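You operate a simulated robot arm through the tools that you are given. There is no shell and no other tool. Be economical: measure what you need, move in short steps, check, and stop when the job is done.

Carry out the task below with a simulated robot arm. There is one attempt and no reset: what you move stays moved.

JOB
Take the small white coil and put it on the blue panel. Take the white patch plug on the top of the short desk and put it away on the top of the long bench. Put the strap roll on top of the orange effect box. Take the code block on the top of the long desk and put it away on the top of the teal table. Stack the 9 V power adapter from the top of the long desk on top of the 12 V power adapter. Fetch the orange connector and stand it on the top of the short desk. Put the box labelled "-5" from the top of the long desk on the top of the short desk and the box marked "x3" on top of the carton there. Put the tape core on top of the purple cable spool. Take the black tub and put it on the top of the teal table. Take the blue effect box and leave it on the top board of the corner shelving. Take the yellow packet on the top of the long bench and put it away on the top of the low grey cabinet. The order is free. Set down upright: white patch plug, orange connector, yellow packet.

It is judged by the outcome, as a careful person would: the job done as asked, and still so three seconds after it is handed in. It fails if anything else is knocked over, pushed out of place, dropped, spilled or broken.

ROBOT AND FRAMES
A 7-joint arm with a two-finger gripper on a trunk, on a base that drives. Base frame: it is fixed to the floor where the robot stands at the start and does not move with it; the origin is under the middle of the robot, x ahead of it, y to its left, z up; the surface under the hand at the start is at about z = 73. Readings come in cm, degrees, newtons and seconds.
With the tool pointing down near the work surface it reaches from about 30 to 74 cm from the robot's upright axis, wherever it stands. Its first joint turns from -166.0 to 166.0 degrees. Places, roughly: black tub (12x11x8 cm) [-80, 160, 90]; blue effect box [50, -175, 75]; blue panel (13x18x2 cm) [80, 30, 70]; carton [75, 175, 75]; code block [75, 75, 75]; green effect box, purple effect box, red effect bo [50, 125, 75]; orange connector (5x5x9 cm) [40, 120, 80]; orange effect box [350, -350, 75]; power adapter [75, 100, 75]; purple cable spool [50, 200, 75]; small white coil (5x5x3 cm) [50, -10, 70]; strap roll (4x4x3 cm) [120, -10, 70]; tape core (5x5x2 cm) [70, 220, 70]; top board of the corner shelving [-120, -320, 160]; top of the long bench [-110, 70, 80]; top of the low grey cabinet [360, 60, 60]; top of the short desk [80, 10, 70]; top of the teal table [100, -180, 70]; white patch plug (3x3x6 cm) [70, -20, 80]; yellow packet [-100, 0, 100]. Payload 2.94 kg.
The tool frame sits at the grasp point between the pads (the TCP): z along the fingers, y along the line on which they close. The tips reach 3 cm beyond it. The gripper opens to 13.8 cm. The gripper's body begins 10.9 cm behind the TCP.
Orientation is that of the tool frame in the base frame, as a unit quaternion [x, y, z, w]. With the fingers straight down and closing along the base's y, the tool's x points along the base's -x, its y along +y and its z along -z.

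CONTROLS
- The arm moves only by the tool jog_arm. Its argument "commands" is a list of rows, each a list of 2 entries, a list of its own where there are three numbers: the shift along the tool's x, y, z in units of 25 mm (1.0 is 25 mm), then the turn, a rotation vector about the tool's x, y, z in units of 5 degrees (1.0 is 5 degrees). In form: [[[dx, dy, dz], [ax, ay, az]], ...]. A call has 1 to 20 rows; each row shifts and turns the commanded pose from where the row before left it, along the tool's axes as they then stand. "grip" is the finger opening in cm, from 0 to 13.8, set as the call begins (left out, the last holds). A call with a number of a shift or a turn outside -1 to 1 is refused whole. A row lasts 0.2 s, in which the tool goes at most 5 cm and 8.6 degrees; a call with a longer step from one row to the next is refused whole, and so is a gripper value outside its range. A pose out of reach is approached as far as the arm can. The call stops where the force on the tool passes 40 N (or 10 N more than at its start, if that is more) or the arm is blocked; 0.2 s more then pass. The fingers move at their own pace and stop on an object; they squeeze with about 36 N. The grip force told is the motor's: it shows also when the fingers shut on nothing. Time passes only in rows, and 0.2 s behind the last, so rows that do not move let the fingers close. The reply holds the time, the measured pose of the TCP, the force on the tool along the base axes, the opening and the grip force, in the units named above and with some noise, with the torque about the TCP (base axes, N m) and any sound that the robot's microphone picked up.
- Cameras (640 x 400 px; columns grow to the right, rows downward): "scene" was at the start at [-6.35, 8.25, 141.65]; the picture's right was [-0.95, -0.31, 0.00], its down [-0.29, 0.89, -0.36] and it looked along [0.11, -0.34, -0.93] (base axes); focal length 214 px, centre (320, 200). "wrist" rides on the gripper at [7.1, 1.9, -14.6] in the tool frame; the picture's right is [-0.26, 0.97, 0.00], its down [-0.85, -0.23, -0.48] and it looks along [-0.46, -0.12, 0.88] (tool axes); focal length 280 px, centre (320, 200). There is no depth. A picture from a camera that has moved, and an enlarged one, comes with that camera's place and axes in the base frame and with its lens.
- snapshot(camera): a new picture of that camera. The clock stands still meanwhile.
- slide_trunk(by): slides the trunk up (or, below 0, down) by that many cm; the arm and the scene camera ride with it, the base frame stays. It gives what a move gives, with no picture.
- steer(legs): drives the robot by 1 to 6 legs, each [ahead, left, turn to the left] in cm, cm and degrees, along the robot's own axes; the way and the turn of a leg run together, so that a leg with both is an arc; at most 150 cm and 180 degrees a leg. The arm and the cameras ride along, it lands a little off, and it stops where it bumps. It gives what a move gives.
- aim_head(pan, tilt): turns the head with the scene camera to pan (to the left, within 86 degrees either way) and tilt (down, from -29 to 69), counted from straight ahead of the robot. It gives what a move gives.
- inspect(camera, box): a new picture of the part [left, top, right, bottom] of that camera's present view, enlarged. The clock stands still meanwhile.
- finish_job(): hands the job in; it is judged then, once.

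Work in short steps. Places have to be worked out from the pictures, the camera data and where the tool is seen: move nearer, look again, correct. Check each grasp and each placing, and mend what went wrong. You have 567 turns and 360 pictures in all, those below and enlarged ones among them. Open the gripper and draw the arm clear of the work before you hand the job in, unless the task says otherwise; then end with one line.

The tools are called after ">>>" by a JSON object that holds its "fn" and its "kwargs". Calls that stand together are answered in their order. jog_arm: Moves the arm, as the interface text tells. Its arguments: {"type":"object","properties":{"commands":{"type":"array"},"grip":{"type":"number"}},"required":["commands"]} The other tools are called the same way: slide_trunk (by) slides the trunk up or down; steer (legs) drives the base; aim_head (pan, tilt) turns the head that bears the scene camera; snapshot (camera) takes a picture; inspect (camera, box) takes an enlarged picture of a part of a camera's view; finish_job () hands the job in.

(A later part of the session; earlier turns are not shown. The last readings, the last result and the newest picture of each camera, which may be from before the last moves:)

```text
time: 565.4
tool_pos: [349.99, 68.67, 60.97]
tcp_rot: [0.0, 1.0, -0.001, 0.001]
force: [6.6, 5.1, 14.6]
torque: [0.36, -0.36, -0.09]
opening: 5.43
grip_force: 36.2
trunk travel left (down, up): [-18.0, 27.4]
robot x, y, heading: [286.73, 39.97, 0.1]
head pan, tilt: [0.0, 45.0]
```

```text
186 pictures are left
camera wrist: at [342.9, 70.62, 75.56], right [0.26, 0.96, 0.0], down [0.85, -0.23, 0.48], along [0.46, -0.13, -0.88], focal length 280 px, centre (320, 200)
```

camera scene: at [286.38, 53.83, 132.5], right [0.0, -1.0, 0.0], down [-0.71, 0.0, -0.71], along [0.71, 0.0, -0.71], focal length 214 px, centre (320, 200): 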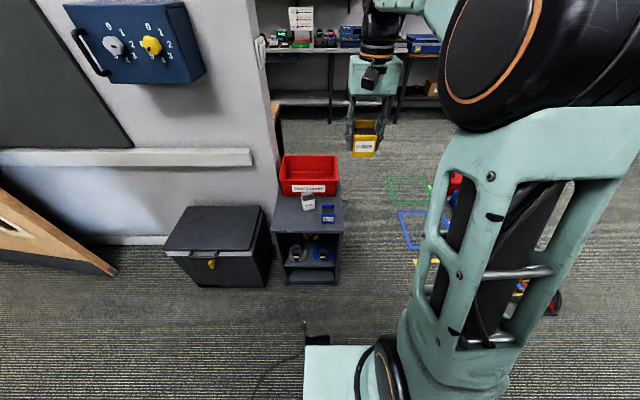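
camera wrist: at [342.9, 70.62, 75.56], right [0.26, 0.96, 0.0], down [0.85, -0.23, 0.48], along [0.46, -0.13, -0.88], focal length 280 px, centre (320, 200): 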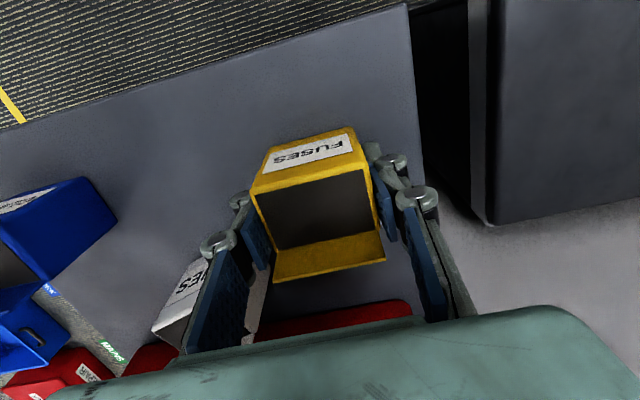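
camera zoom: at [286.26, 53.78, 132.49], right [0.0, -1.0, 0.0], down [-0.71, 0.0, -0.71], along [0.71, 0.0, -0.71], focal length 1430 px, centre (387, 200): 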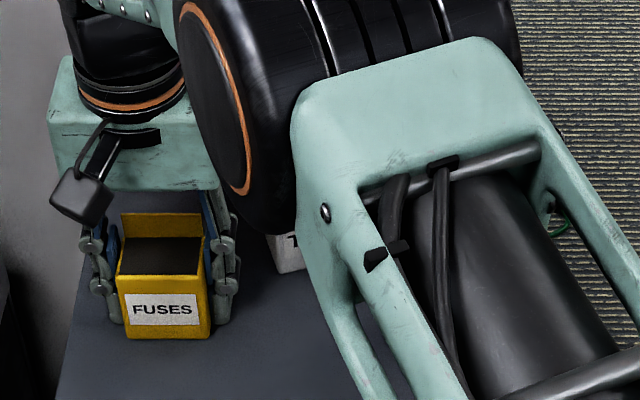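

The packet rests on the surface (z≈57). Open and rise.

>>> {"fn": "jog_arm", "kwargs": {"commands": [[[0, 0, 0], [0, 0, 0]], [[0, 0, 0], [0, 0, 0]], [[0, 0, 0], [0, 0, 0]], [[0, 0, -0.4], [0, 0, 0]], [[0, 0, -1], [0, 0, 0]], [[0, 0, -1], [0, 0, 0]], [[0, 0, -1], [0, 0, 0]], [[0, 0, -1], [0, 0, 0]], [[0, 0, -1], [0, 0, 0]], [[0, 0, -1], [0, 0, 0]], [[0, 0, -1], [0, 0, 0]], [[0, 0, -1], [0, 0, 0]], [[0.3, -0.4, -1], [0, 0, 0]], [[0.4, -0.7, -1], [0, 0, 0]], [[0.4, -0.8, -1], [0, 0, 0]], [[0.4, -0.8, -1], [0, 0, 0]], [[0.4, -0.8, -1], [0, 0, 0]], [[0.4, -0.8, -1], [0, 0, 0]]], "grip": 7.8}}

>>> {"fn": "inspect", "kwargs": {"camera": "scene", "box": [230, 130, 390, 290]}}

```text
time: 569.2
tool_pos: [344.4, 58.07, 96.84]
tcp_rot: [0.0, 1.0, -0.003, 0.001]
force: [0.7, 0.1, 0.3]
torque: [-0.03, -0.02, 0.0]
opening: 7.79
grip_force: 0.1
trunk travel left (down, up): [-18.0, 27.4]
robot x, y, heading: [286.48, 40.13, 0.0]
head pan, tilt: [0.0, 45.0]
```

```text
2.50 times, centred on (310, 210) of scene
camera zoom: at [286.38, 53.82, 132.5], right [0.0, -1.0, 0.0], down [-0.71, 0.0, -0.71], along [0.71, 0.0, -0.71], focal length 536 px, centre (345, 175)
```

zoom: 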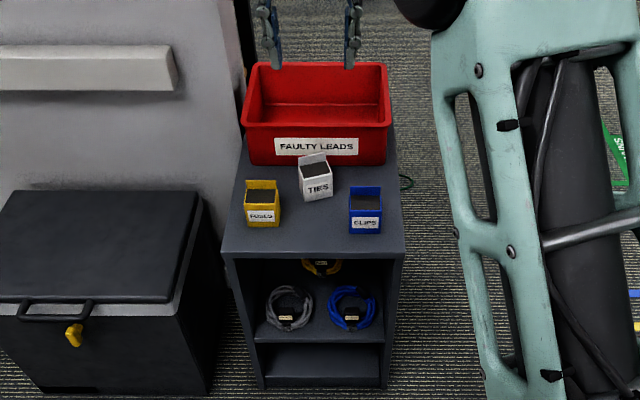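

Fuse packet stands on the cabinet. Next the strap roll — the small black roll near (122,−14) on the short desk. Drive back round, avoiding the floor cables.

>>> {"fn": "slide_trunk", "kwargs": {"by": 12}}

>>> {"fn": "jog_arm", "kwargs": {"commands": [[[0.8, -0.5, -0.8], [0, 0, 0]], [[0.8, -0.5, -0.8], [0, 0, 0]], [[0.8, -0.5, -0.4], [0, 0, 0]], [[0.8, -0.5, 0], [0, 0, 0]], [[0.8, -0.5, 0], [0, 0, 0]]]}}

>>> {"fn": "steer", "kwargs": {"legs": [[-10, -4, 0], [0, -150, 0], [-120, -8, 0], [-45, 0, 0]]}}

>>> {"fn": "steer", "kwargs": {"legs": [[0, 0, 90]]}}

>>> {"fn": "aim_head", "kwargs": {"pan": 0, "tilt": 40}}

>>> {"fn": "snapshot", "kwargs": {"camera": "scene"}}

```text
time: 570.7
tool_pos: [344.49, 58.14, 108.89]
tcp_rot: [0.001, 1.0, -0.003, 0.001]
force: [0.6, 0.3, 0.1]
torque: [0.01, -0.03, 0.0]
opening: 7.79
grip_force: 0.0
trunk travel left (down, up): [-30.0, 15.4]
robot x, y, heading: [286.26, 40.26, 0.6]
head pan, tilt: [0.0, 45.0]
```

```text
time: 571.9
tool_pos: [334.41, 52.14, 114.05]
tcp_rot: [0.0, 1.0, -0.002, 0.0]
force: [-0.2, 1.1, -0.3]
torque: [0.01, 0.02, 0.02]
opening: 7.81
grip_force: 0.1
trunk travel left (down, up): [-30.0, 15.4]
robot x, y, heading: [286.45, 40.51, -0.1]
head pan, tilt: [0.0, 45.0]
```

```text
time: 594.1
tool_pos: [158.09, -110.32, 113.97]
tcp_rot: [0.007, 1.0, -0.004, 0.0]
force: [0.0, -0.3, 0.1]
torque: [-0.06, -0.03, 0.01]
opening: 7.81
grip_force: 0.1
trunk travel left (down, up): [-30.0, 15.4]
robot x, y, heading: [109.98, -121.53, -0.4]
head pan, tilt: [0.0, 45.0]
```

```text
time: 598.4
tool_pos: [98.26, -73.31, 113.95]
tcp_rot: [-0.705, 0.709, -0.001, 0.002]
force: [-0.1, 1.2, -0.2]
torque: [0.03, -0.02, 0.0]
opening: 7.79
grip_force: 0.0
trunk travel left (down, up): [-30.0, 15.4]
robot x, y, heading: [110.1, -121.47, 89.6]
head pan, tilt: [0.0, 45.0]
```

```text
time: 599.0
tool_pos: [98.32, -73.21, 113.91]
tcp_rot: [-0.705, 0.709, -0.002, 0.003]
force: [0.1, 0.5, -0.1]
torque: [0.01, 0.04, 0.0]
opening: 7.82
grip_force: 0.1
trunk travel left (down, up): [-30.0, 15.4]
robot x, y, heading: [110.14, -121.87, 90.0]
head pan, tilt: [0.0, 40.0]
```

```text
184 pictures are left
camera scene: at [96.26, -120.92, 145.22], right [1.0, 0.0, 0.0], down [0.0, -0.64, -0.77], along [0.0, 0.77, -0.64], focal length 214 px, centre (320, 200)
```

scene: 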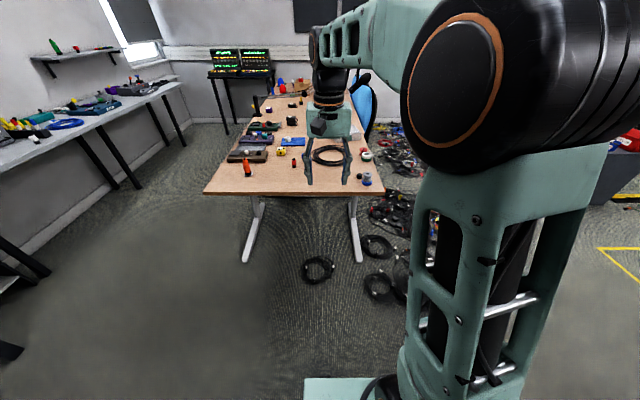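

>>> {"fn": "inspect", "kwargs": {"camera": "scene", "box": [260, 130, 400, 220]}}

>>> {"fn": "inspect", "kwargs": {"camera": "scene", "box": [280, 220, 440, 340]}}

>>> {"fn": "inspect", "kwargs": {"camera": "wrist", "box": [160, 100, 480, 330]}}

```text
4.44 times, centred on (330, 175) of scene
camera zoom: at [96.26, -120.92, 145.22], right [1.0, 0.0, 0.0], down [0.0, -0.64, -0.77], along [0.0, 0.77, -0.64], focal length 953 px, centre (276, 311)
```

zoom: 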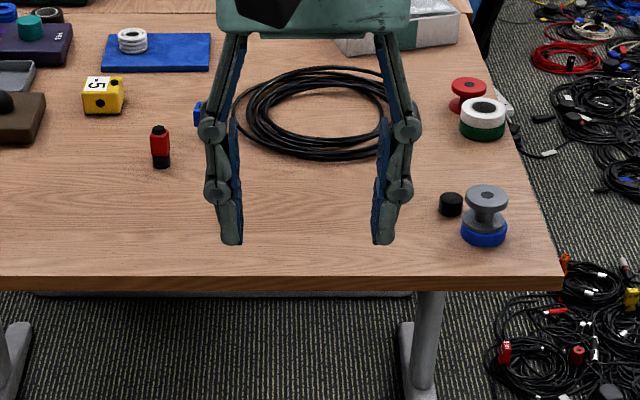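

```text
3.33 times, centred on (360, 280) of scene
camera zoom: at [96.26, -120.92, 145.22], right [1.0, 0.0, 0.0], down [0.0, -0.64, -0.77], along [0.0, 0.77, -0.64], focal length 715 px, centre (187, -67)
```

zoom: 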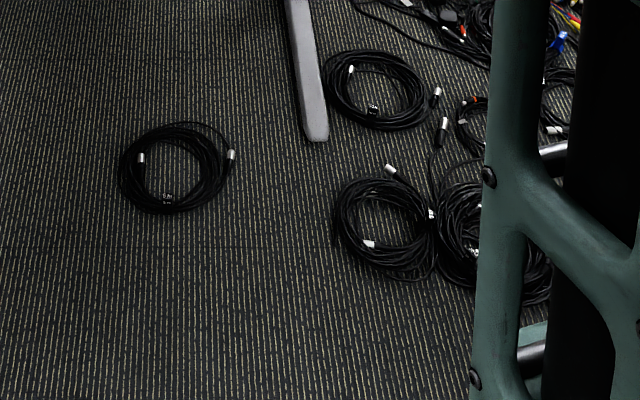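

```text
1.74 times, centred on (320, 215) of wrist
camera zoom: at [96.26, -80.45, 128.5], right [-0.96, 0.27, 0.0], down [0.23, 0.85, 0.48], along [0.13, 0.46, -0.88], focal length 488 px, centre (320, 174)
```

zoom: 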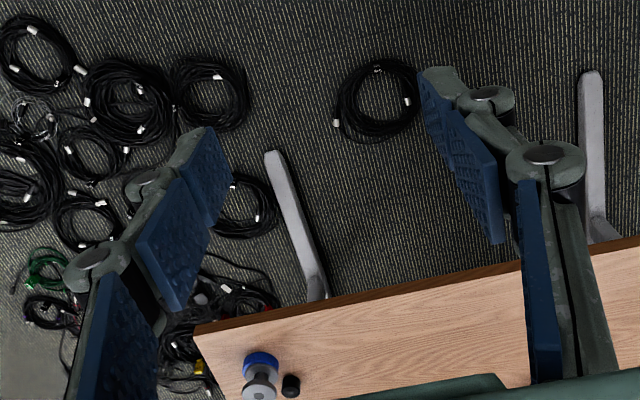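

The strap roll is the small black disc at (119.6,−13.4), beside the grey/blue spool. Drive to (103,−86), between the cable coils.

>>> {"fn": "steer", "kwargs": {"legs": [[0, 7, 0], [35, 0, 0]]}}

>>> {"fn": "snapshot", "kwargs": {"camera": "scene"}}

>>> {"fn": "snapshot", "kwargs": {"camera": "wrist"}}

```text
time: 602.2
tool_pos: [90.97, -39.05, 113.88]
tcp_rot: [0.707, -0.707, 0.001, -0.003]
force: [-0.5, 0.2, 0.1]
torque: [-0.01, 0.02, -0.02]
opening: 7.81
grip_force: 0.1
trunk travel left (down, up): [-30.0, 15.4]
robot x, y, heading: [102.92, -87.04, 90.2]
head pan, tilt: [0.0, 40.0]
```

```text
180 pictures are left
camera scene: at [89.22, -86.65, 145.23], right [1.0, 0.01, 0.0], down [0.0, -0.64, -0.77], along [0.0, 0.77, -0.64], focal length 214 px, centre (320, 200)
```

scene: 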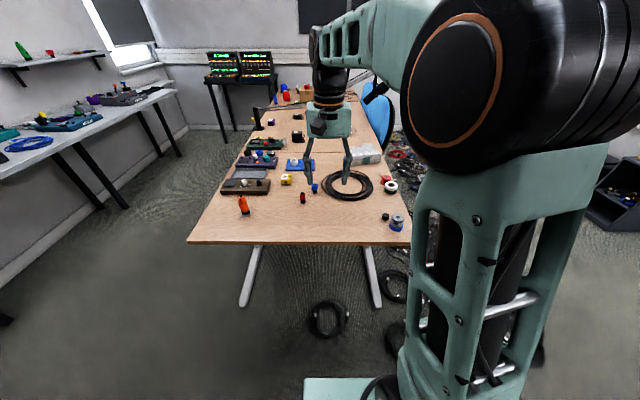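

```text
179 pictures are left
camera wrist: at [88.97, -46.2, 128.5], right [-0.97, 0.26, 0.0], down [0.23, 0.85, 0.48], along [0.13, 0.46, -0.88], focal length 280 px, centre (320, 200)
```

wrist: 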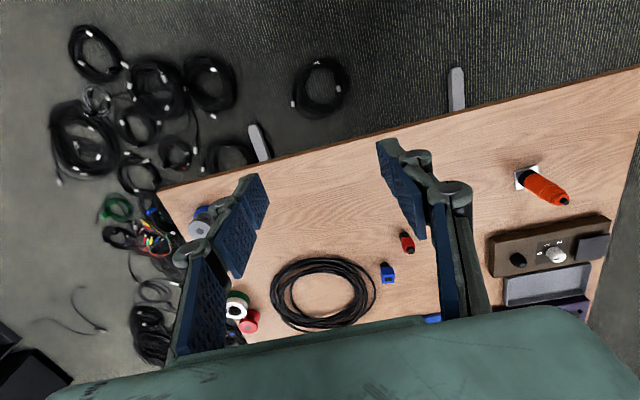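

Move above the roll (120,−13.3).

>>> {"fn": "jog_arm", "kwargs": {"commands": [[[-0.6, -0.967, 0.3], [0, 0, 0]], [[-0.6, -0.967, 0.3], [0, 0, 0]], [[-0.7, -0.967, 0.5], [0, 0, 0]], [[-0.8, -0.967, 0.6], [0, 0, 0]], [[-0.8, -0.967, 0.7], [0, 0, 0]], [[-0.8, -0.967, 0.7], [0, 0, 0]], [[-0.9, -0.967, 0.7], [0, 0, 0]], [[-0.9, -0.967, 0.7], [0, 0, 0]], [[-0.9, -0.967, 0.7], [0, 0, 0]], [[-0.9, -0.967, 0.7], [0, 0, 0]], [[-0.9, -0.967, 0.7], [0, 0, 0]], [[-0.9, -0.967, 0.6], [0, 0, 0]], [[0, 0, 0], [0, 0, 0]]], "grip": 6.5}}

>>> {"fn": "snapshot", "kwargs": {"camera": "wrist"}}

```text
time: 605.0
tool_pos: [119.71, -16.65, 95.54]
tcp_rot: [0.708, -0.706, 0.002, -0.002]
force: [0.6, 0.6, -0.4]
torque: [-0.02, 0.0, 0.03]
opening: 6.5
grip_force: 0.1
out of reach, approached as far as the arm can: row 12
trunk travel left (down, up): [-30.0, 15.4]
robot x, y, heading: [103.08, -86.95, 90.2]
head pan, tilt: [0.0, 40.0]
```

```text
178 pictures are left
camera wrist: at [117.68, -23.69, 110.21], right [-0.97, 0.26, 0.0], down [0.23, 0.85, 0.48], along [0.13, 0.46, -0.88], focal length 280 px, centre (320, 200)
```

wrist: 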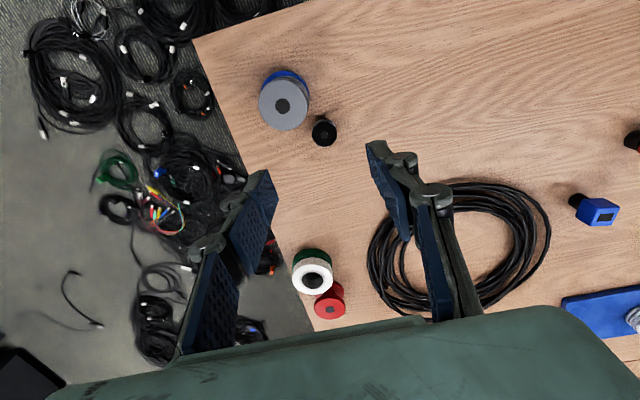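

Roll at (119.9,−14.8). Drive 2 cm ahead for reach, turn the tool 20° to keep clear of the grey spool, and come down part way.

>>> {"fn": "steer", "kwargs": {"legs": [[2, 0, 0]]}}

>>> {"fn": "jog_arm", "kwargs": {"commands": [[[0, 0, 0], [0, 0, -1]], [[0, 0, 0], [0, 0, -1]], [[0, 0, 0], [0, 0, -1]], [[0, 0, 0], [0, 0, -1]], [[0, 0, 1], [0, 0, 0]], [[0, 0, 1], [0, 0, 0]], [[0, 0, 1], [0, 0, 0]], [[0, 0, 0], [0, 0, 0]]]}}

>>> {"fn": "snapshot", "kwargs": {"camera": "wrist"}}

```text
time: 605.8
tool_pos: [119.65, -14.68, 95.56]
tcp_rot: [0.708, -0.706, 0.002, -0.002]
force: [1.0, 0.4, 0.0]
torque: [-0.01, 0.0, -0.03]
opening: 6.51
grip_force: 0.0
trunk travel left (down, up): [-30.0, 15.4]
robot x, y, heading: [102.78, -85.15, 90.4]
head pan, tilt: [0.0, 40.0]
```

```text
time: 607.6
tool_pos: [119.76, -14.42, 87.98]
tcp_rot: [0.82, -0.573, 0.001, -0.002]
force: [-0.3, 0.0, -0.4]
torque: [0.01, -0.01, 0.04]
opening: 6.54
grip_force: 0.0
trunk travel left (down, up): [-30.0, 15.4]
robot x, y, heading: [102.97, -85.29, 90.4]
head pan, tilt: [0.0, 40.0]
```

```text
177 pictures are left
camera wrist: at [120.28, -21.8, 102.61], right [-1.0, -0.09, -0.01], down [-0.08, 0.88, 0.48], along [-0.04, 0.48, -0.88], focal length 280 px, centre (320, 200)
```

wrist: 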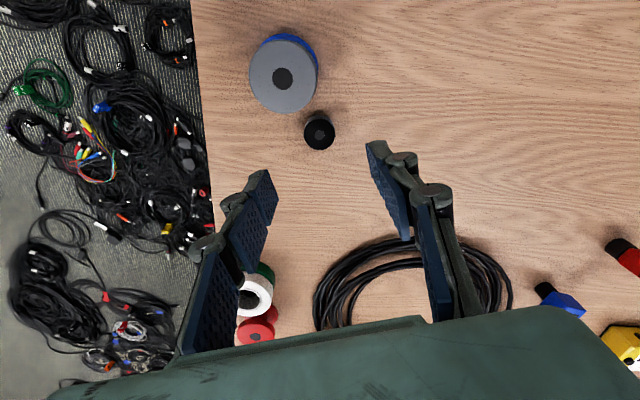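

Aligned exactly. Descend and close.

>>> {"fn": "jog_arm", "kwargs": {"commands": [[[0, 0, 1], [0, 0, 0]], [[0, 0, 1], [0, 0, 0]], [[0, 0, 1], [0, 0, 0]], [[0, 0, 1], [0, 0, 0]], [[0, 0, 0.6], [0, 0, 0]], [[0, 0, 0], [0, 0, 0]]]}}

>>> {"fn": "jog_arm", "kwargs": {"commands": [[[0, 0, 0], [0, 0, 0]], [[0, 0, 0], [0, 0, 0]], [[0, 0, 0], [0, 0, 0]], [[0, 0, 0], [0, 0, 0]]], "grip": 1.5}}

>>> {"fn": "snapshot", "kwargs": {"camera": "wrist"}}

```text
time: 609.0
tool_pos: [119.62, -14.66, 76.6]
tcp_rot: [0.82, -0.573, 0.001, -0.002]
force: [0.6, 1.2, 0.1]
torque: [0.0, 0.01, 0.0]
opening: 6.5
grip_force: 0.2
trunk travel left (down, up): [-30.0, 15.4]
robot x, y, heading: [103.01, -85.21, 90.1]
head pan, tilt: [0.0, 40.0]
```

```text
time: 610.0
tool_pos: [119.65, -14.47, 76.56]
tcp_rot: [0.819, -0.573, 0.002, -0.001]
force: [-0.6, -0.3, 0.3]
torque: [0.05, 0.0, -0.03]
opening: 2.79
grip_force: 35.8
trunk travel left (down, up): [-30.0, 15.4]
robot x, y, heading: [102.82, -85.23, 90.2]
head pan, tilt: [0.0, 40.0]
```

```text
176 pictures are left
camera wrist: at [120.21, -21.95, 91.22], right [-1.0, -0.09, -0.01], down [-0.08, 0.88, 0.48], along [-0.04, 0.48, -0.88], focal length 280 px, centre (320, 200)
```

wrist: 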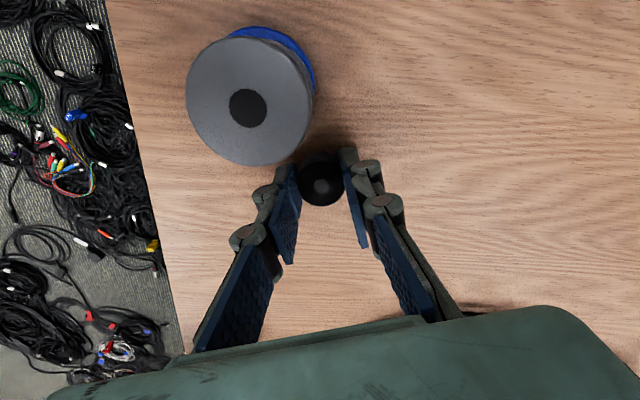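

Gripped at 2.8 cm. Lift and look at it closely.

>>> {"fn": "jog_arm", "kwargs": {"commands": [[[0, 0, -1], [0, 0, 0]], [[0, 0, -1], [0, 0, 0]], [[0, 0, -1], [0, 0, 0]], [[0, 0, -1], [0, 0, 0]], [[0, 0, -1], [0, 0, 0]], [[0, 0, -1], [0, 0, 0]], [[0, 0, -1], [0, 0, 0]]]}}

>>> {"fn": "inspect", "kwargs": {"camera": "wrist", "box": [260, 130, 380, 230]}}

>>> {"fn": "inspect", "kwargs": {"camera": "scene", "box": [340, 130, 420, 240]}}

```text
time: 611.6
tool_pos: [119.71, -14.58, 94.14]
tcp_rot: [0.82, -0.573, 0.002, -0.003]
force: [-0.6, 0.1, -0.1]
torque: [0.01, 0.02, -0.04]
opening: 2.83
grip_force: 35.8
trunk travel left (down, up): [-30.0, 15.4]
robot x, y, heading: [102.72, -85.43, 90.3]
head pan, tilt: [0.0, 40.0]
```

```text
4.00 times, centred on (320, 180) of wrist
camera zoom: at [120.27, -21.81, 108.76], right [-1.0, -0.09, -0.01], down [-0.08, 0.88, 0.48], along [-0.04, 0.47, -0.88], focal length 1122 px, centre (320, 280)
```

zoom: 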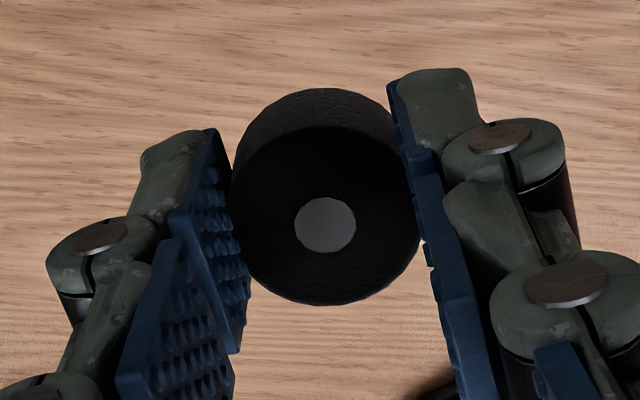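

```text
3.64 times, centred on (380, 185) of scene
camera zoom: at [89.21, -84.69, 145.22], right [1.0, 0.01, 0.0], down [0.0, -0.64, -0.77], along [0.0, 0.77, -0.64], focal length 780 px, centre (102, 254)
```

zoom: 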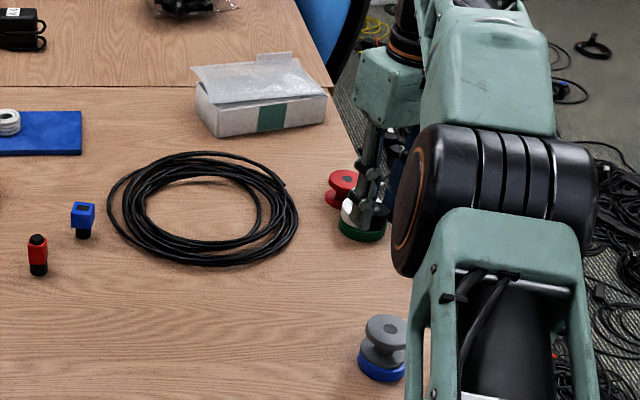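

It is a strap roll. Raise, retract and back out; then head toward the far tables.

>>> {"fn": "jog_arm", "kwargs": {"commands": [[[0.7, 0, -1], [0, 0, 0]], [[0.8, 0, -1], [0, 0, 0]], [[0.8, 0, -1], [0, 0, 0]], [[0.8, 0, -1], [0, 0, 0]], [[0.8, 0, -1], [0, 0, 0]], [[0.8, 0, -1], [0, 0, 0]], [[0.8, 0, -1], [0, 0, 0]], [[0.8, 0, -1], [0, 0, 0]], [[0.8, 0, 0], [0, 0, 1]], [[0.8, 0, 0], [0, 0, 1]], [[0, 0, 0], [0, 0, 1]], [[0, 0, 0], [0, 0, 1]]]}}

>>> {"fn": "steer", "kwargs": {"legs": [[-36, 0, 0], [0, 0, -90], [120, 0, 0]]}}

>>> {"fn": "aim_head", "kwargs": {"pan": -60, "tilt": 20}}

>>> {"fn": "snapshot", "kwargs": {"camera": "scene"}}

>>> {"fn": "aim_head", "kwargs": {"pan": -15, "tilt": 20}}

>>> {"fn": "snapshot", "kwargs": {"camera": "scene"}}

```text
time: 614.2
tool_pos: [126.16, -33.36, 114.06]
tcp_rot: [0.707, -0.707, 0.002, -0.003]
force: [0.4, 0.1, -0.9]
torque: [-0.01, -0.06, -0.01]
opening: 2.8
grip_force: 36.0
trunk travel left (down, up): [-30.0, 15.4]
robot x, y, heading: [102.63, -85.16, 90.3]
head pan, tilt: [0.0, 40.0]
```

```text
time: 626.1
tool_pos: [273.08, -154.5, 114.25]
tcp_rot: [0.034, 0.999, -0.003, 0.001]
force: [0.3, 0.0, 0.5]
torque: [0.01, -0.01, -0.02]
opening: 2.94
grip_force: 36.3
trunk travel left (down, up): [-30.0, 15.4]
robot x, y, heading: [222.92, -127.88, -3.5]
head pan, tilt: [0.0, 40.0]
```

```text
time: 627.4
tool_pos: [273.14, -154.7, 114.04]
tcp_rot: [0.035, 0.999, -0.003, 0.0]
force: [0.0, -0.1, -0.6]
torque: [-0.03, 0.02, 0.01]
opening: 2.93
grip_force: 35.7
trunk travel left (down, up): [-30.0, 15.4]
robot x, y, heading: [223.01, -127.31, -3.9]
head pan, tilt: [-60.0, 20.0]
```

```text
173 pictures are left
camera scene: at [219.98, -121.97, 148.36], right [-0.9, -0.44, 0.0], down [-0.15, 0.31, -0.94], along [0.42, -0.84, -0.34], focal length 214 px, centre (320, 200)
```

scene: 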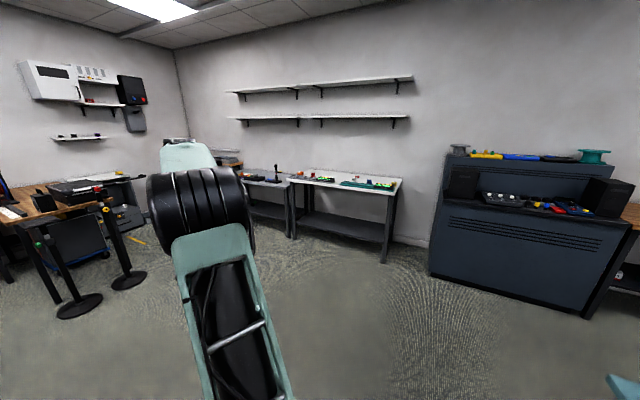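

```text
time: 628.5
tool_pos: [273.14, -154.61, 114.12]
tcp_rot: [0.035, 0.999, -0.002, 0.001]
force: [-0.4, -0.4, 0.2]
torque: [0.02, -0.01, 0.02]
opening: 2.94
grip_force: 35.7
trunk travel left (down, up): [-30.0, 15.4]
robot x, y, heading: [223.0, -127.63, -3.8]
head pan, tilt: [-15.0, 20.0]
```

```text
172 pictures are left
camera scene: at [224.67, -116.63, 148.37], right [-0.32, -0.95, 0.0], down [-0.32, 0.11, -0.94], along [0.89, -0.3, -0.34], focal length 214 px, centre (320, 200)
```

scene: 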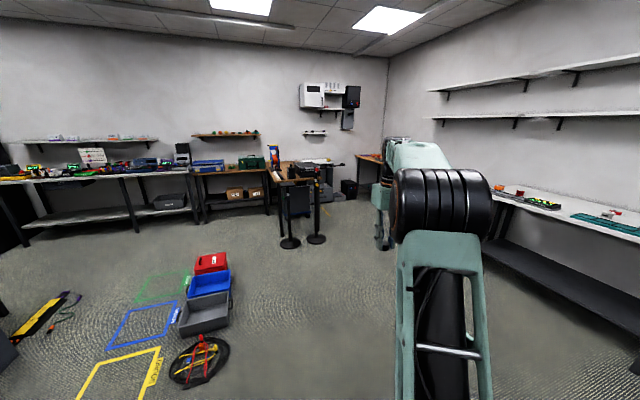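

>>> {"fn": "aim_head", "kwargs": {"pan": -55, "tilt": 20}}

>>> {"fn": "inspect", "kwargs": {"camera": "scene", "box": [230, 140, 430, 260]}}

```text
time: 629.6
tool_pos: [272.99, -154.54, 114.1]
tcp_rot: [0.035, 0.999, -0.003, 0.001]
force: [0.3, -0.8, 0.3]
torque: [-0.01, 0.02, 0.01]
opening: 2.92
grip_force: 35.8
trunk travel left (down, up): [-30.0, 15.4]
robot x, y, heading: [223.07, -127.55, -3.8]
head pan, tilt: [-55.0, 20.0]
```

```text
3.20 times, centred on (330, 200) of scene
camera zoom: at [220.69, -121.58, 148.37], right [-0.85, -0.52, 0.0], down [-0.18, 0.29, -0.94], along [0.49, -0.8, -0.34], focal length 686 px, centre (288, 200)
```

zoom: 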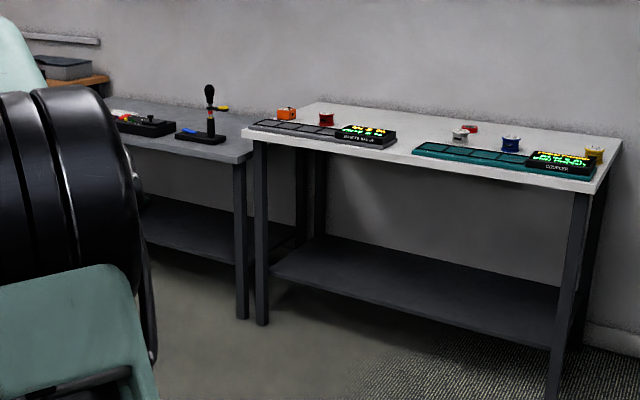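

Orange box is at the left part of the white table (about (355,−345)). Turn to face −y and drive over there.

>>> {"fn": "steer", "kwargs": {"legs": [[0, 0, -86.3], [0, 125, 0], [110, 0, 0]]}}

>>> {"fn": "aim_head", "kwargs": {"pan": 0, "tilt": 35}}

>>> {"fn": "snapshot", "kwargs": {"camera": "scene"}}

```text
time: 649.9
tool_pos: [332.33, -290.68, 114.08]
tcp_rot: [0.691, 0.723, -0.002, 0.0]
force: [0.5, 0.0, 0.8]
torque: [0.0, -0.01, 0.01]
opening: 2.95
grip_force: 35.8
trunk travel left (down, up): [-30.0, 15.4]
robot x, y, heading: [353.2, -237.95, -87.4]
head pan, tilt: [-55.0, 20.0]
```

```text
time: 651.1
tool_pos: [332.39, -290.55, 114.16]
tcp_rot: [0.692, 0.722, -0.003, -0.001]
force: [0.2, -0.2, 0.3]
torque: [0.01, -0.01, 0.01]
opening: 2.96
grip_force: 35.7
trunk travel left (down, up): [-30.0, 15.4]
robot x, y, heading: [353.31, -237.95, -87.4]
head pan, tilt: [0.0, 35.0]
```

```text
170 pictures are left
camera scene: at [366.82, -238.04, 145.98], right [-1.0, -0.05, 0.0], down [-0.03, 0.57, -0.82], along [0.04, -0.82, -0.57], focal length 214 px, centre (320, 200)
```

scene: 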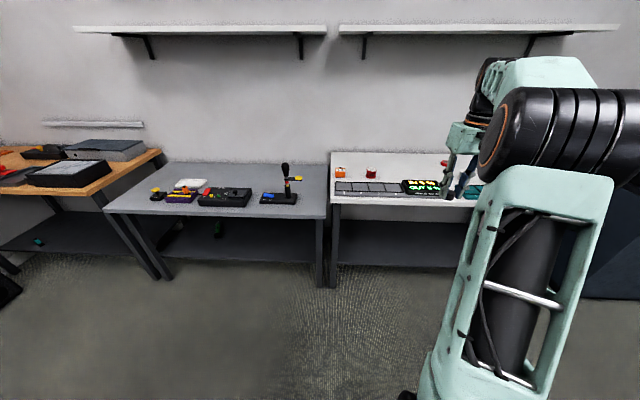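

>>> {"fn": "inspect", "kwargs": {"camera": "scene", "box": [310, 140, 490, 230]}}

>>> {"fn": "inspect", "kwargs": {"camera": "wrist", "box": [160, 100, 640, 330]}}

```text
3.56 times, centred on (400, 185) of scene
camera zoom: at [366.82, -238.04, 145.98], right [-1.0, -0.05, 0.0], down [-0.03, 0.57, -0.82], along [0.04, -0.82, -0.57], focal length 763 px, centre (36, 253)
```

zoom: 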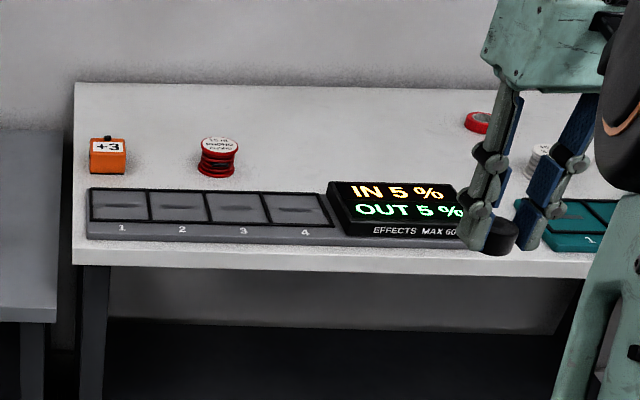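

```text
1.33 times, centred on (400, 215) of wrist
camera zoom: at [334.0, -283.57, 128.76], right [0.98, -0.22, 0.0], down [-0.19, -0.86, 0.48], along [-0.11, -0.47, -0.88], focal length 374 px, centre (213, 180)
```

zoom: 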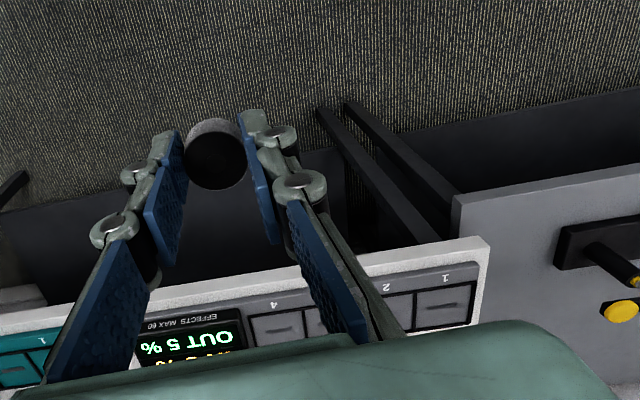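

Orange "+3" box is at about (361,−348), table z≈86. Drive closer.

>>> {"fn": "steer", "kwargs": {"legs": [[40, 4, -2.6]]}}

>>> {"fn": "jog_arm", "kwargs": {"commands": [[[0, 0.9, -0.4], [0, 0, 0]], [[0, 0.9, -0.4], [0, 0, 0]], [[0, 0.9, 0], [0, 0, 0]], [[0, 0.9, 0], [0, 0, 0]], [[0, 0.9, 0], [0, 0, 0]], [[0, 0.9, 0], [0, 0, 0]], [[0, 0.9, 0], [0, 0, 0]], [[0, 0.9, 0], [0, 0, 0]], [[0, 0.9, 0], [0, 0, 0]], [[0, 0.9, 0], [0, 0, 0]], [[0, 0, 0], [0, 0, 0]]]}}

>>> {"fn": "aim_head", "kwargs": {"pan": 0, "tilt": 45}}

>>> {"fn": "inspect", "kwargs": {"camera": "scene", "box": [250, 100, 470, 250]}}

>>> {"fn": "snapshot", "kwargs": {"camera": "wrist"}}

```text
time: 653.6
tool_pos: [335.31, -329.59, 114.21]
tcp_rot: [0.707, 0.707, -0.003, -0.001]
force: [-1.1, -0.2, -0.7]
torque: [0.0, -0.01, 0.0]
opening: 2.95
grip_force: 36.0
trunk travel left (down, up): [-30.0, 15.4]
robot x, y, heading: [358.38, -277.58, -89.9]
head pan, tilt: [0.0, 35.0]
```

```text
time: 656.0
tool_pos: [357.82, -329.42, 115.95]
tcp_rot: [0.707, 0.707, -0.003, -0.002]
force: [-0.3, 0.8, -0.4]
torque: [0.0, 0.0, 0.02]
opening: 2.94
grip_force: 36.8
trunk travel left (down, up): [-30.0, 15.4]
robot x, y, heading: [358.35, -277.78, -89.5]
head pan, tilt: [0.0, 35.0]
```

```text
time: 656.8
tool_pos: [357.72, -329.6, 115.99]
tcp_rot: [0.706, 0.708, -0.003, -0.001]
force: [-0.5, 0.2, -0.3]
torque: [-0.02, 0.03, 0.02]
opening: 2.93
grip_force: 35.9
trunk travel left (down, up): [-30.0, 15.4]
robot x, y, heading: [358.78, -277.59, -89.8]
head pan, tilt: [0.0, 45.0]
```

```text
2.67 times, centred on (360, 175) of scene
camera zoom: at [371.91, -277.65, 144.5], right [-1.0, -0.01, 0.0], down [0.0, 0.71, -0.71], along [0.0, -0.71, -0.71], focal length 572 px, centre (213, 267)
```

zoom: 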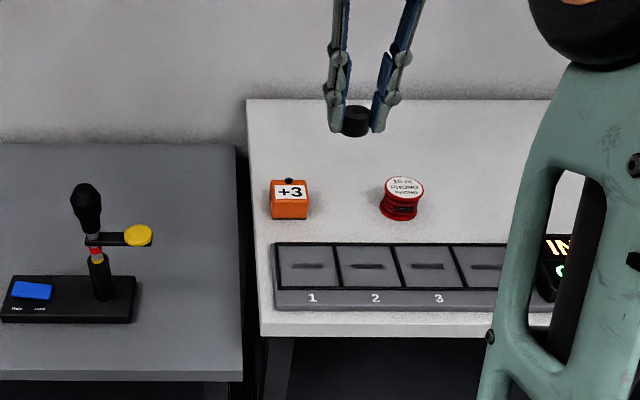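

```text
166 pictures are left
camera wrist: at [359.85, -322.4, 130.57], right [0.97, -0.26, 0.0], down [-0.23, -0.85, 0.48], along [-0.13, -0.46, -0.88], focal length 280 px, centre (320, 200)
```

wrist: 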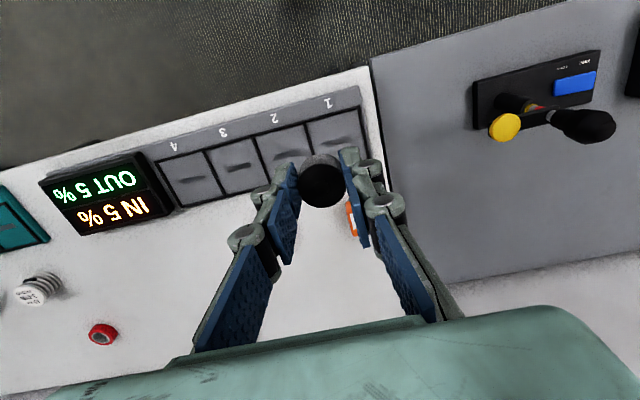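

Move the roll above the box and look.

>>> {"fn": "jog_arm", "kwargs": {"commands": [[[-0.85, 0.125, 0.7], [0, 0, 0]], [[-0.85, 0.125, 0.7], [0, 0, 0]], [[-0.85, 0.125, 0.7], [0, 0, 0]], [[-0.85, 0.125, 0.7], [0, 0, 0]], [[-0.85, 0.125, 0.7], [0, 0, 0]], [[-0.85, 0.125, 0.7], [0, 0, 0]], [[-0.85, 0.125, 0.7], [0, 0, 0]], [[-0.85, 0.125, 0.7], [0, 0, 0]], [[0, 0, 0], [0, 0, 0]]]}}

>>> {"fn": "inspect", "kwargs": {"camera": "scene", "box": [290, 120, 410, 210]}}

>>> {"fn": "snapshot", "kwargs": {"camera": "wrist"}}

```text
time: 658.8
tool_pos: [360.2, -346.34, 101.88]
tcp_rot: [0.707, 0.707, -0.003, -0.001]
force: [0.0, -0.2, -0.1]
torque: [0.02, 0.01, 0.02]
opening: 2.97
grip_force: 36.4
trunk travel left (down, up): [-30.0, 15.4]
robot x, y, heading: [358.43, -277.77, -89.5]
head pan, tilt: [0.0, 45.0]
```

```text
4.44 times, centred on (350, 165) of scene
camera zoom: at [371.91, -277.65, 144.5], right [-1.0, -0.01, 0.0], down [0.0, 0.71, -0.71], along [0.0, -0.71, -0.71], focal length 953 px, centre (187, 356)
```

zoom: 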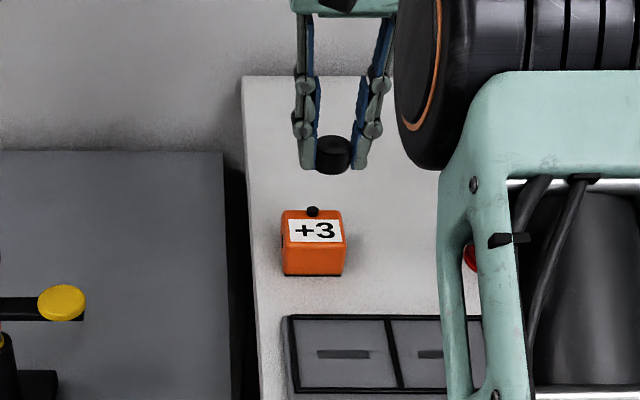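

```text
164 pictures are left
camera wrist: at [362.23, -339.25, 116.48], right [0.97, -0.26, 0.0], down [-0.23, -0.85, 0.48], along [-0.13, -0.46, -0.88], focal length 280 px, centre (320, 200)
```

wrist: 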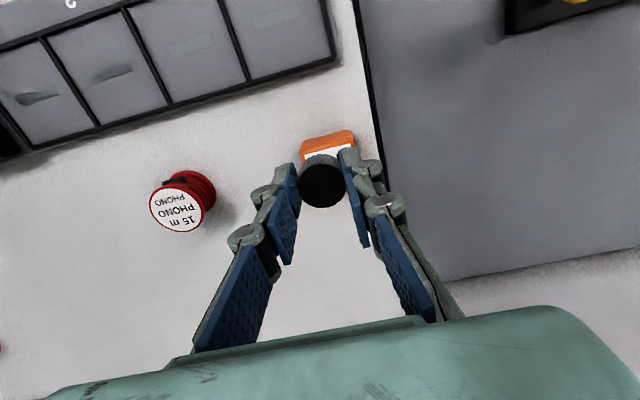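

Box: y −347.4…−352.5, x≈360.1, top z≈90, knob at the back edge. Aim for (360.1,−349.2); lower to z≈95.

>>> {"fn": "jog_arm", "kwargs": {"commands": [[[-0.58, -0.02, 0.5], [0, 0, 0]], [[-0.58, -0.02, 0.8], [0, 0, 0]], [[0, 0, 0.8], [0, 0, 0]], [[0, 0, 0.5], [0, 0, 0]], [[0, 0, 0], [0, 0, 0]]]}}

>>> {"fn": "inspect", "kwargs": {"camera": "scene", "box": [320, 140, 400, 200]}}

>>> {"fn": "inspect", "kwargs": {"camera": "wrist", "box": [240, 100, 400, 230]}}

```text
time: 660.0
tool_pos: [360.16, -349.61, 95.57]
tcp_rot: [0.706, 0.708, -0.002, 0.0]
force: [0.3, 0.0, -1.1]
torque: [0.0, -0.01, 0.01]
opening: 2.94
grip_force: 35.4
trunk travel left (down, up): [-30.0, 15.4]
robot x, y, heading: [358.29, -277.81, -89.4]
head pan, tilt: [0.0, 45.0]
```

```text
6.67 times, centred on (360, 170) of scene
camera zoom: at [371.91, -277.65, 144.5], right [-1.0, -0.01, 0.0], down [0.0, 0.71, -0.71], along [0.0, -0.71, -0.71], focal length 1430 px, centre (53, 400)
```

zoom: 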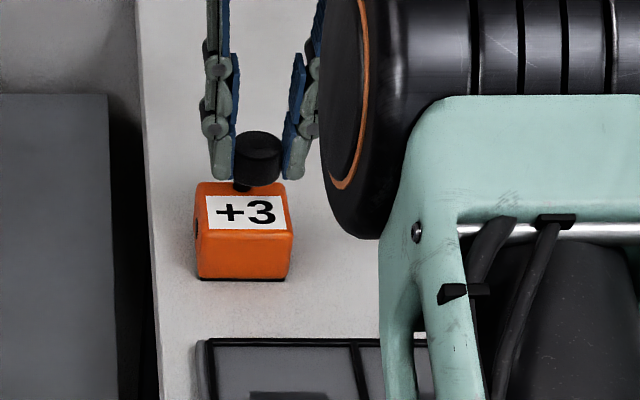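

```text
3.08 times, centred on (320, 165) of wrist
camera zoom: at [362.14, -342.44, 110.13], right [0.97, -0.26, 0.0], down [-0.23, -0.85, 0.48], along [-0.13, -0.46, -0.88], focal length 863 px, centre (320, 308)
```

zoom: 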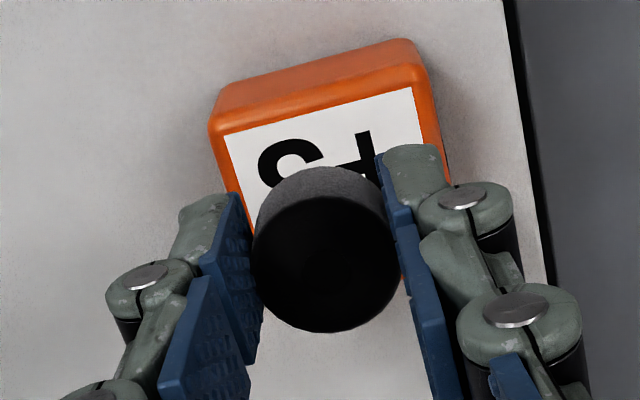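

Aligned; nudge 3 mm forward and lower to contact.

>>> {"fn": "jog_arm", "kwargs": {"commands": [[[0.12, 0, 0.3], [0, 0, 0]], [[0, 0, 0.2], [0, 0, 0]], [[0, 0, 0], [0, 0, 0]]]}}

>>> {"fn": "inspect", "kwargs": {"camera": "scene", "box": [320, 140, 400, 200]}}

```text
time: 660.8
tool_pos: [359.96, -349.07, 94.17]
tcp_rot: [0.705, 0.709, -0.002, -0.001]
force: [0.8, 0.8, -0.4]
torque: [0.05, -0.01, 0.02]
opening: 2.95
grip_force: 36.2
trunk travel left (down, up): [-30.0, 15.4]
robot x, y, heading: [358.45, -277.71, -89.6]
head pan, tilt: [0.0, 45.0]
```

```text
6.67 times, centred on (360, 170) of scene
camera zoom: at [371.91, -277.65, 144.5], right [-1.0, -0.01, 0.0], down [0.0, 0.71, -0.71], along [0.0, -0.71, -0.71], focal length 1430 px, centre (53, 400)
```

zoom: 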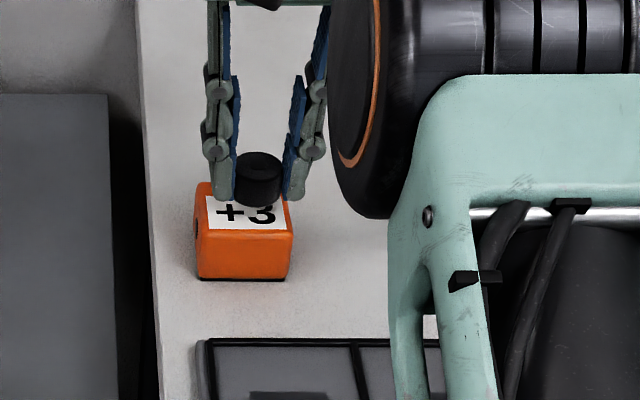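

>>> {"fn": "jog_arm", "kwargs": {"commands": [[[0, 0.12, 0.12], [0, 0, 0]], [[0, 0, 0], [0, 0, 0]]]}}

>>> {"fn": "jog_arm", "kwargs": {"commands": [[[0, 0, 0.12], [0, 0, 0]], [[0, 0, 0], [0, 0, 0]]]}}

>>> {"fn": "inspect", "kwargs": {"camera": "scene", "box": [330, 150, 380, 190]}}

```text
time: 661.4
tool_pos: [360.38, -349.08, 94.01]
tcp_rot: [0.707, 0.708, -0.002, -0.001]
force: [0.1, -0.4, -0.1]
torque: [-0.02, 0.0, 0.05]
opening: 2.94
grip_force: 35.9
trunk travel left (down, up): [-30.0, 15.4]
robot x, y, heading: [358.59, -277.61, -89.4]
head pan, tilt: [0.0, 45.0]
```

```text
time: 662.0
tool_pos: [360.31, -349.08, 93.63]
tcp_rot: [0.707, 0.708, -0.002, -0.001]
force: [-0.1, 0.5, -0.3]
torque: [0.01, -0.03, -0.02]
opening: 2.93
grip_force: 36.1
trunk travel left (down, up): [-30.0, 15.4]
robot x, y, heading: [358.67, -277.97, -89.4]
head pan, tilt: [0.0, 45.0]
```

```text
10.00 times, centred on (355, 170) of scene
camera zoom: at [371.91, -277.64, 144.5], right [-1.0, -0.01, 0.0], down [0.0, 0.71, -0.71], along [0.0, -0.71, -0.71], focal length 2145 px, centre (-30, 500)
```

zoom: 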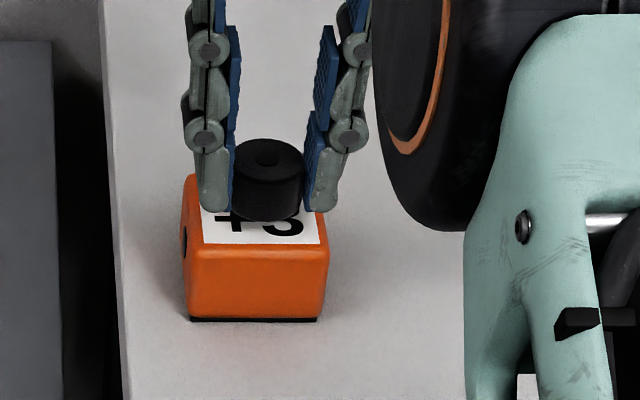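

>>> {"fn": "jog_arm", "kwargs": {"commands": [[[0, 0, 0.12], [0, 0, 0]], [[0, 0, 0], [0, 0, 0]]]}}

>>> {"fn": "jog_arm", "kwargs": {"commands": [[[0, 0, 0.1], [0, 0, 0]], [[0, 0, 0], [0, 0, 0]]]}}

```text
time: 662.6
tool_pos: [360.39, -349.08, 93.55]
tcp_rot: [0.706, 0.708, -0.003, -0.001]
force: [0.0, 0.0, 0.7]
torque: [-0.01, -0.03, 0.03]
opening: 2.94
grip_force: 35.4
trunk travel left (down, up): [-30.0, 15.4]
robot x, y, heading: [358.56, -277.39, -89.6]
head pan, tilt: [0.0, 45.0]
```

```text
time: 663.2
tool_pos: [360.32, -349.12, 93.07]
tcp_rot: [0.706, 0.708, -0.003, -0.002]
force: [-0.1, -1.1, 0.0]
torque: [0.03, -0.02, 0.01]
opening: 2.96
grip_force: 36.1
trunk travel left (down, up): [-30.0, 15.4]
robot x, y, heading: [358.66, -277.63, -89.4]
head pan, tilt: [0.0, 45.0]
```

>>> {"fn": "jog_arm", "kwargs": {"commands": [[[0, 0, 0.1], [0, 0, 0]], [[0, 0, 0], [0, 0, 0]]]}}

>>> {"fn": "inspect", "kwargs": {"camera": "scene", "box": [330, 150, 380, 190]}}

```text
time: 663.8
tool_pos: [360.4, -349.2, 92.95]
tcp_rot: [0.707, 0.708, -0.002, -0.002]
force: [0.3, -0.8, 0.7]
torque: [-0.03, -0.01, 0.01]
opening: 2.95
grip_force: 35.6
trunk travel left (down, up): [-30.0, 15.4]
robot x, y, heading: [358.57, -277.73, -89.6]
head pan, tilt: [0.0, 45.0]
```

```text
10.00 times, centred on (355, 170) of scene
camera zoom: at [371.91, -277.64, 144.5], right [-1.0, -0.01, 0.0], down [0.0, 0.71, -0.71], along [0.0, -0.71, -0.71], focal length 2145 px, centre (-30, 500)
```

zoom: 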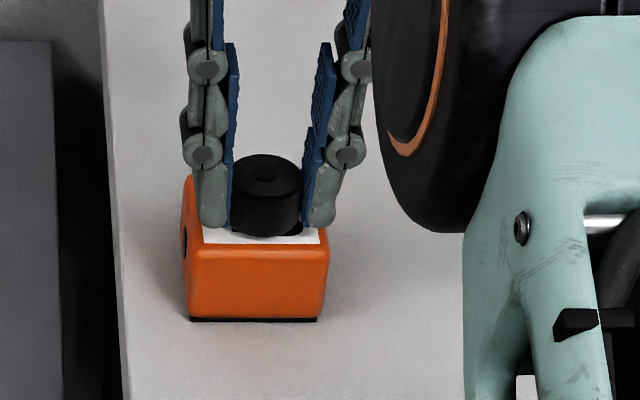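

>>> {"fn": "jog_arm", "kwargs": {"commands": [[[-0.14, 0, 0.06], [0, 0, 0]], [[0, 0, 0], [0, 0, 0]]]}}

>>> {"fn": "jog_arm", "kwargs": {"commands": [[[0, 0, 0.08], [0, 0, 0]], [[0, 0, 0], [0, 0, 0]]]}}

```text
time: 664.4
tool_pos: [360.46, -349.33, 92.8]
tcp_rot: [0.706, 0.708, -0.003, -0.001]
force: [0.1, 0.2, 0.0]
torque: [0.01, 0.04, 0.02]
opening: 2.95
grip_force: 36.4
trunk travel left (down, up): [-30.0, 15.4]
robot x, y, heading: [358.47, -277.41, -89.4]
head pan, tilt: [0.0, 45.0]
```

```text
time: 665.0
tool_pos: [360.34, -349.42, 92.51]
tcp_rot: [0.707, 0.707, -0.003, -0.001]
force: [0.2, 1.6, 1.0]
torque: [0.05, 0.03, 0.02]
opening: 2.94
grip_force: 36.1
trunk travel left (down, up): [-30.0, 15.4]
robot x, y, heading: [358.49, -277.41, -90.1]
head pan, tilt: [0.0, 45.0]
```

>>> {"fn": "jog_arm", "kwargs": {"commands": [[[0, 0, 0.08], [0, 0, 0]], [[0, 0, 0], [0, 0, 0]]]}}

>>> {"fn": "inspect", "kwargs": {"camera": "scene", "box": [330, 150, 380, 190]}}

```text
time: 665.6
tool_pos: [360.33, -349.4, 92.46]
tcp_rot: [0.707, 0.707, -0.004, 0.0]
force: [-0.4, -1.0, 8.9]
torque: [-0.07, 0.02, -0.03]
opening: 2.97
grip_force: 36.1
trunk travel left (down, up): [-30.0, 15.4]
robot x, y, heading: [358.83, -277.32, -89.2]
head pan, tilt: [0.0, 45.0]
```

```text
10.00 times, centred on (355, 170) of scene
camera zoom: at [371.9, -277.53, 144.51], right [-1.0, -0.01, 0.0], down [0.0, 0.71, -0.71], along [0.0, -0.71, -0.71], focal length 2145 px, centre (-30, 500)
```

zoom: 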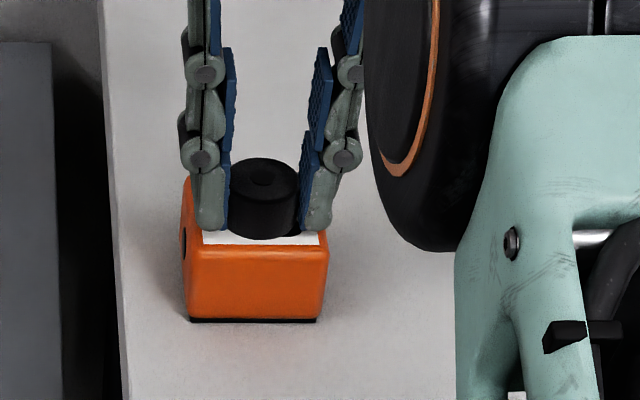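

Contact (9 N). Open gently and rise straight.

>>> {"fn": "jog_arm", "kwargs": {"commands": [[[0, 0, -0.03], [0, 0, 0]], [[0, 0, 0], [0, 0, 0]], [[0, 0, 0], [0, 0, 0]], [[0, 0, -0.4], [0, 0, 0]], [[0, 0, -1], [0, 0, 0]], [[0, 0, -1], [0, 0, 0]], [[0, 0, -1], [0, 0, 0]], [[0, 0, -1], [0, 0, 0]]], "grip": 5.5}}

>>> {"fn": "inspect", "kwargs": {"camera": "scene", "box": [320, 140, 400, 200]}}

>>> {"fn": "inspect", "kwargs": {"camera": "wrist", "box": [240, 80, 400, 200]}}

```text
time: 667.4
tool_pos: [360.56, -348.27, 102.97]
tcp_rot: [0.707, 0.708, -0.001, -0.001]
force: [-0.1, 0.3, -0.4]
torque: [0.0, 0.03, 0.0]
opening: 5.56
grip_force: 0.1
out of reach, approached as far as the arm can: row 7, 8
trunk travel left (down, up): [-30.0, 15.4]
robot x, y, heading: [358.77, -277.65, -89.5]
head pan, tilt: [0.0, 45.0]
```

```text
6.67 times, centred on (360, 170) of scene
camera zoom: at [371.92, -277.64, 144.5], right [-1.0, -0.01, 0.0], down [0.0, 0.71, -0.71], along [0.0, -0.71, -0.71], focal length 1430 px, centre (53, 400)
```

zoom: 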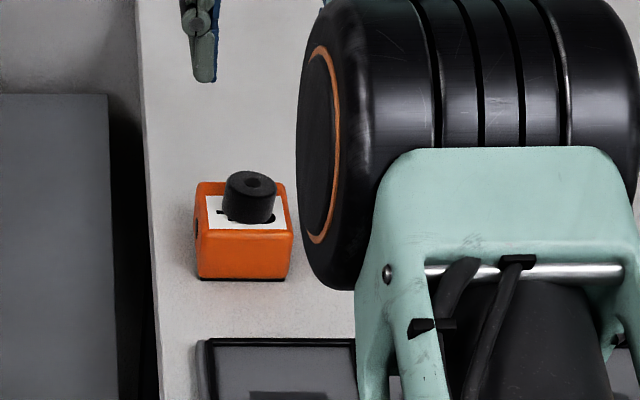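

```text
3.33 times, centred on (320, 140) of wrist
camera zoom: at [362.58, -341.29, 117.67], right [0.97, -0.26, -0.01], down [-0.23, -0.85, 0.48], along [-0.13, -0.46, -0.88], focal length 935 px, centre (320, 400)
```

zoom: 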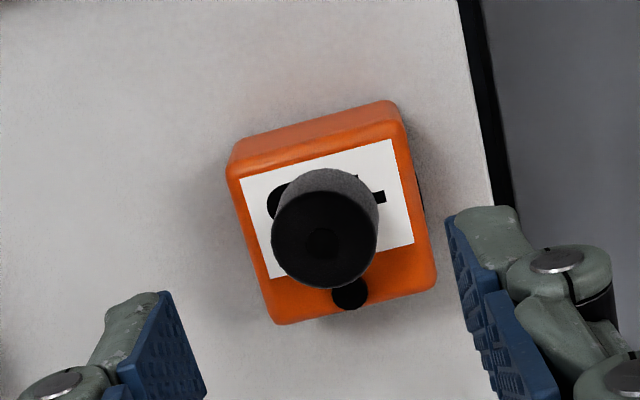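

>>> {"fn": "inspect", "kwargs": {"camera": "scene", "box": [338, 155, 368, 180]}}

```text
16.00 times, centred on (353, 168) of scene
camera zoom: at [371.92, -277.64, 144.5], right [-1.0, -0.01, 0.0], down [0.0, 0.71, -0.71], along [0.0, -0.71, -0.71], focal length 3432 px, centre (-208, 720)
```

zoom: 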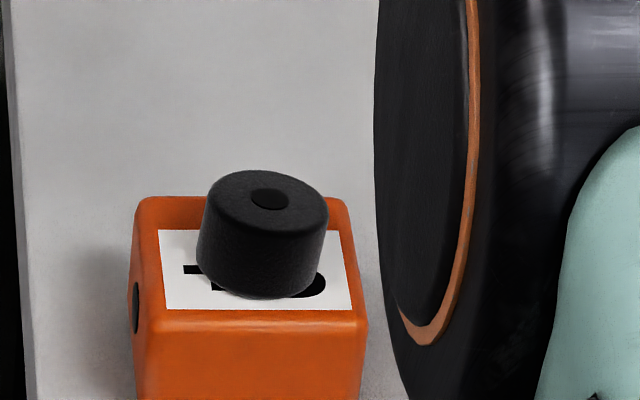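

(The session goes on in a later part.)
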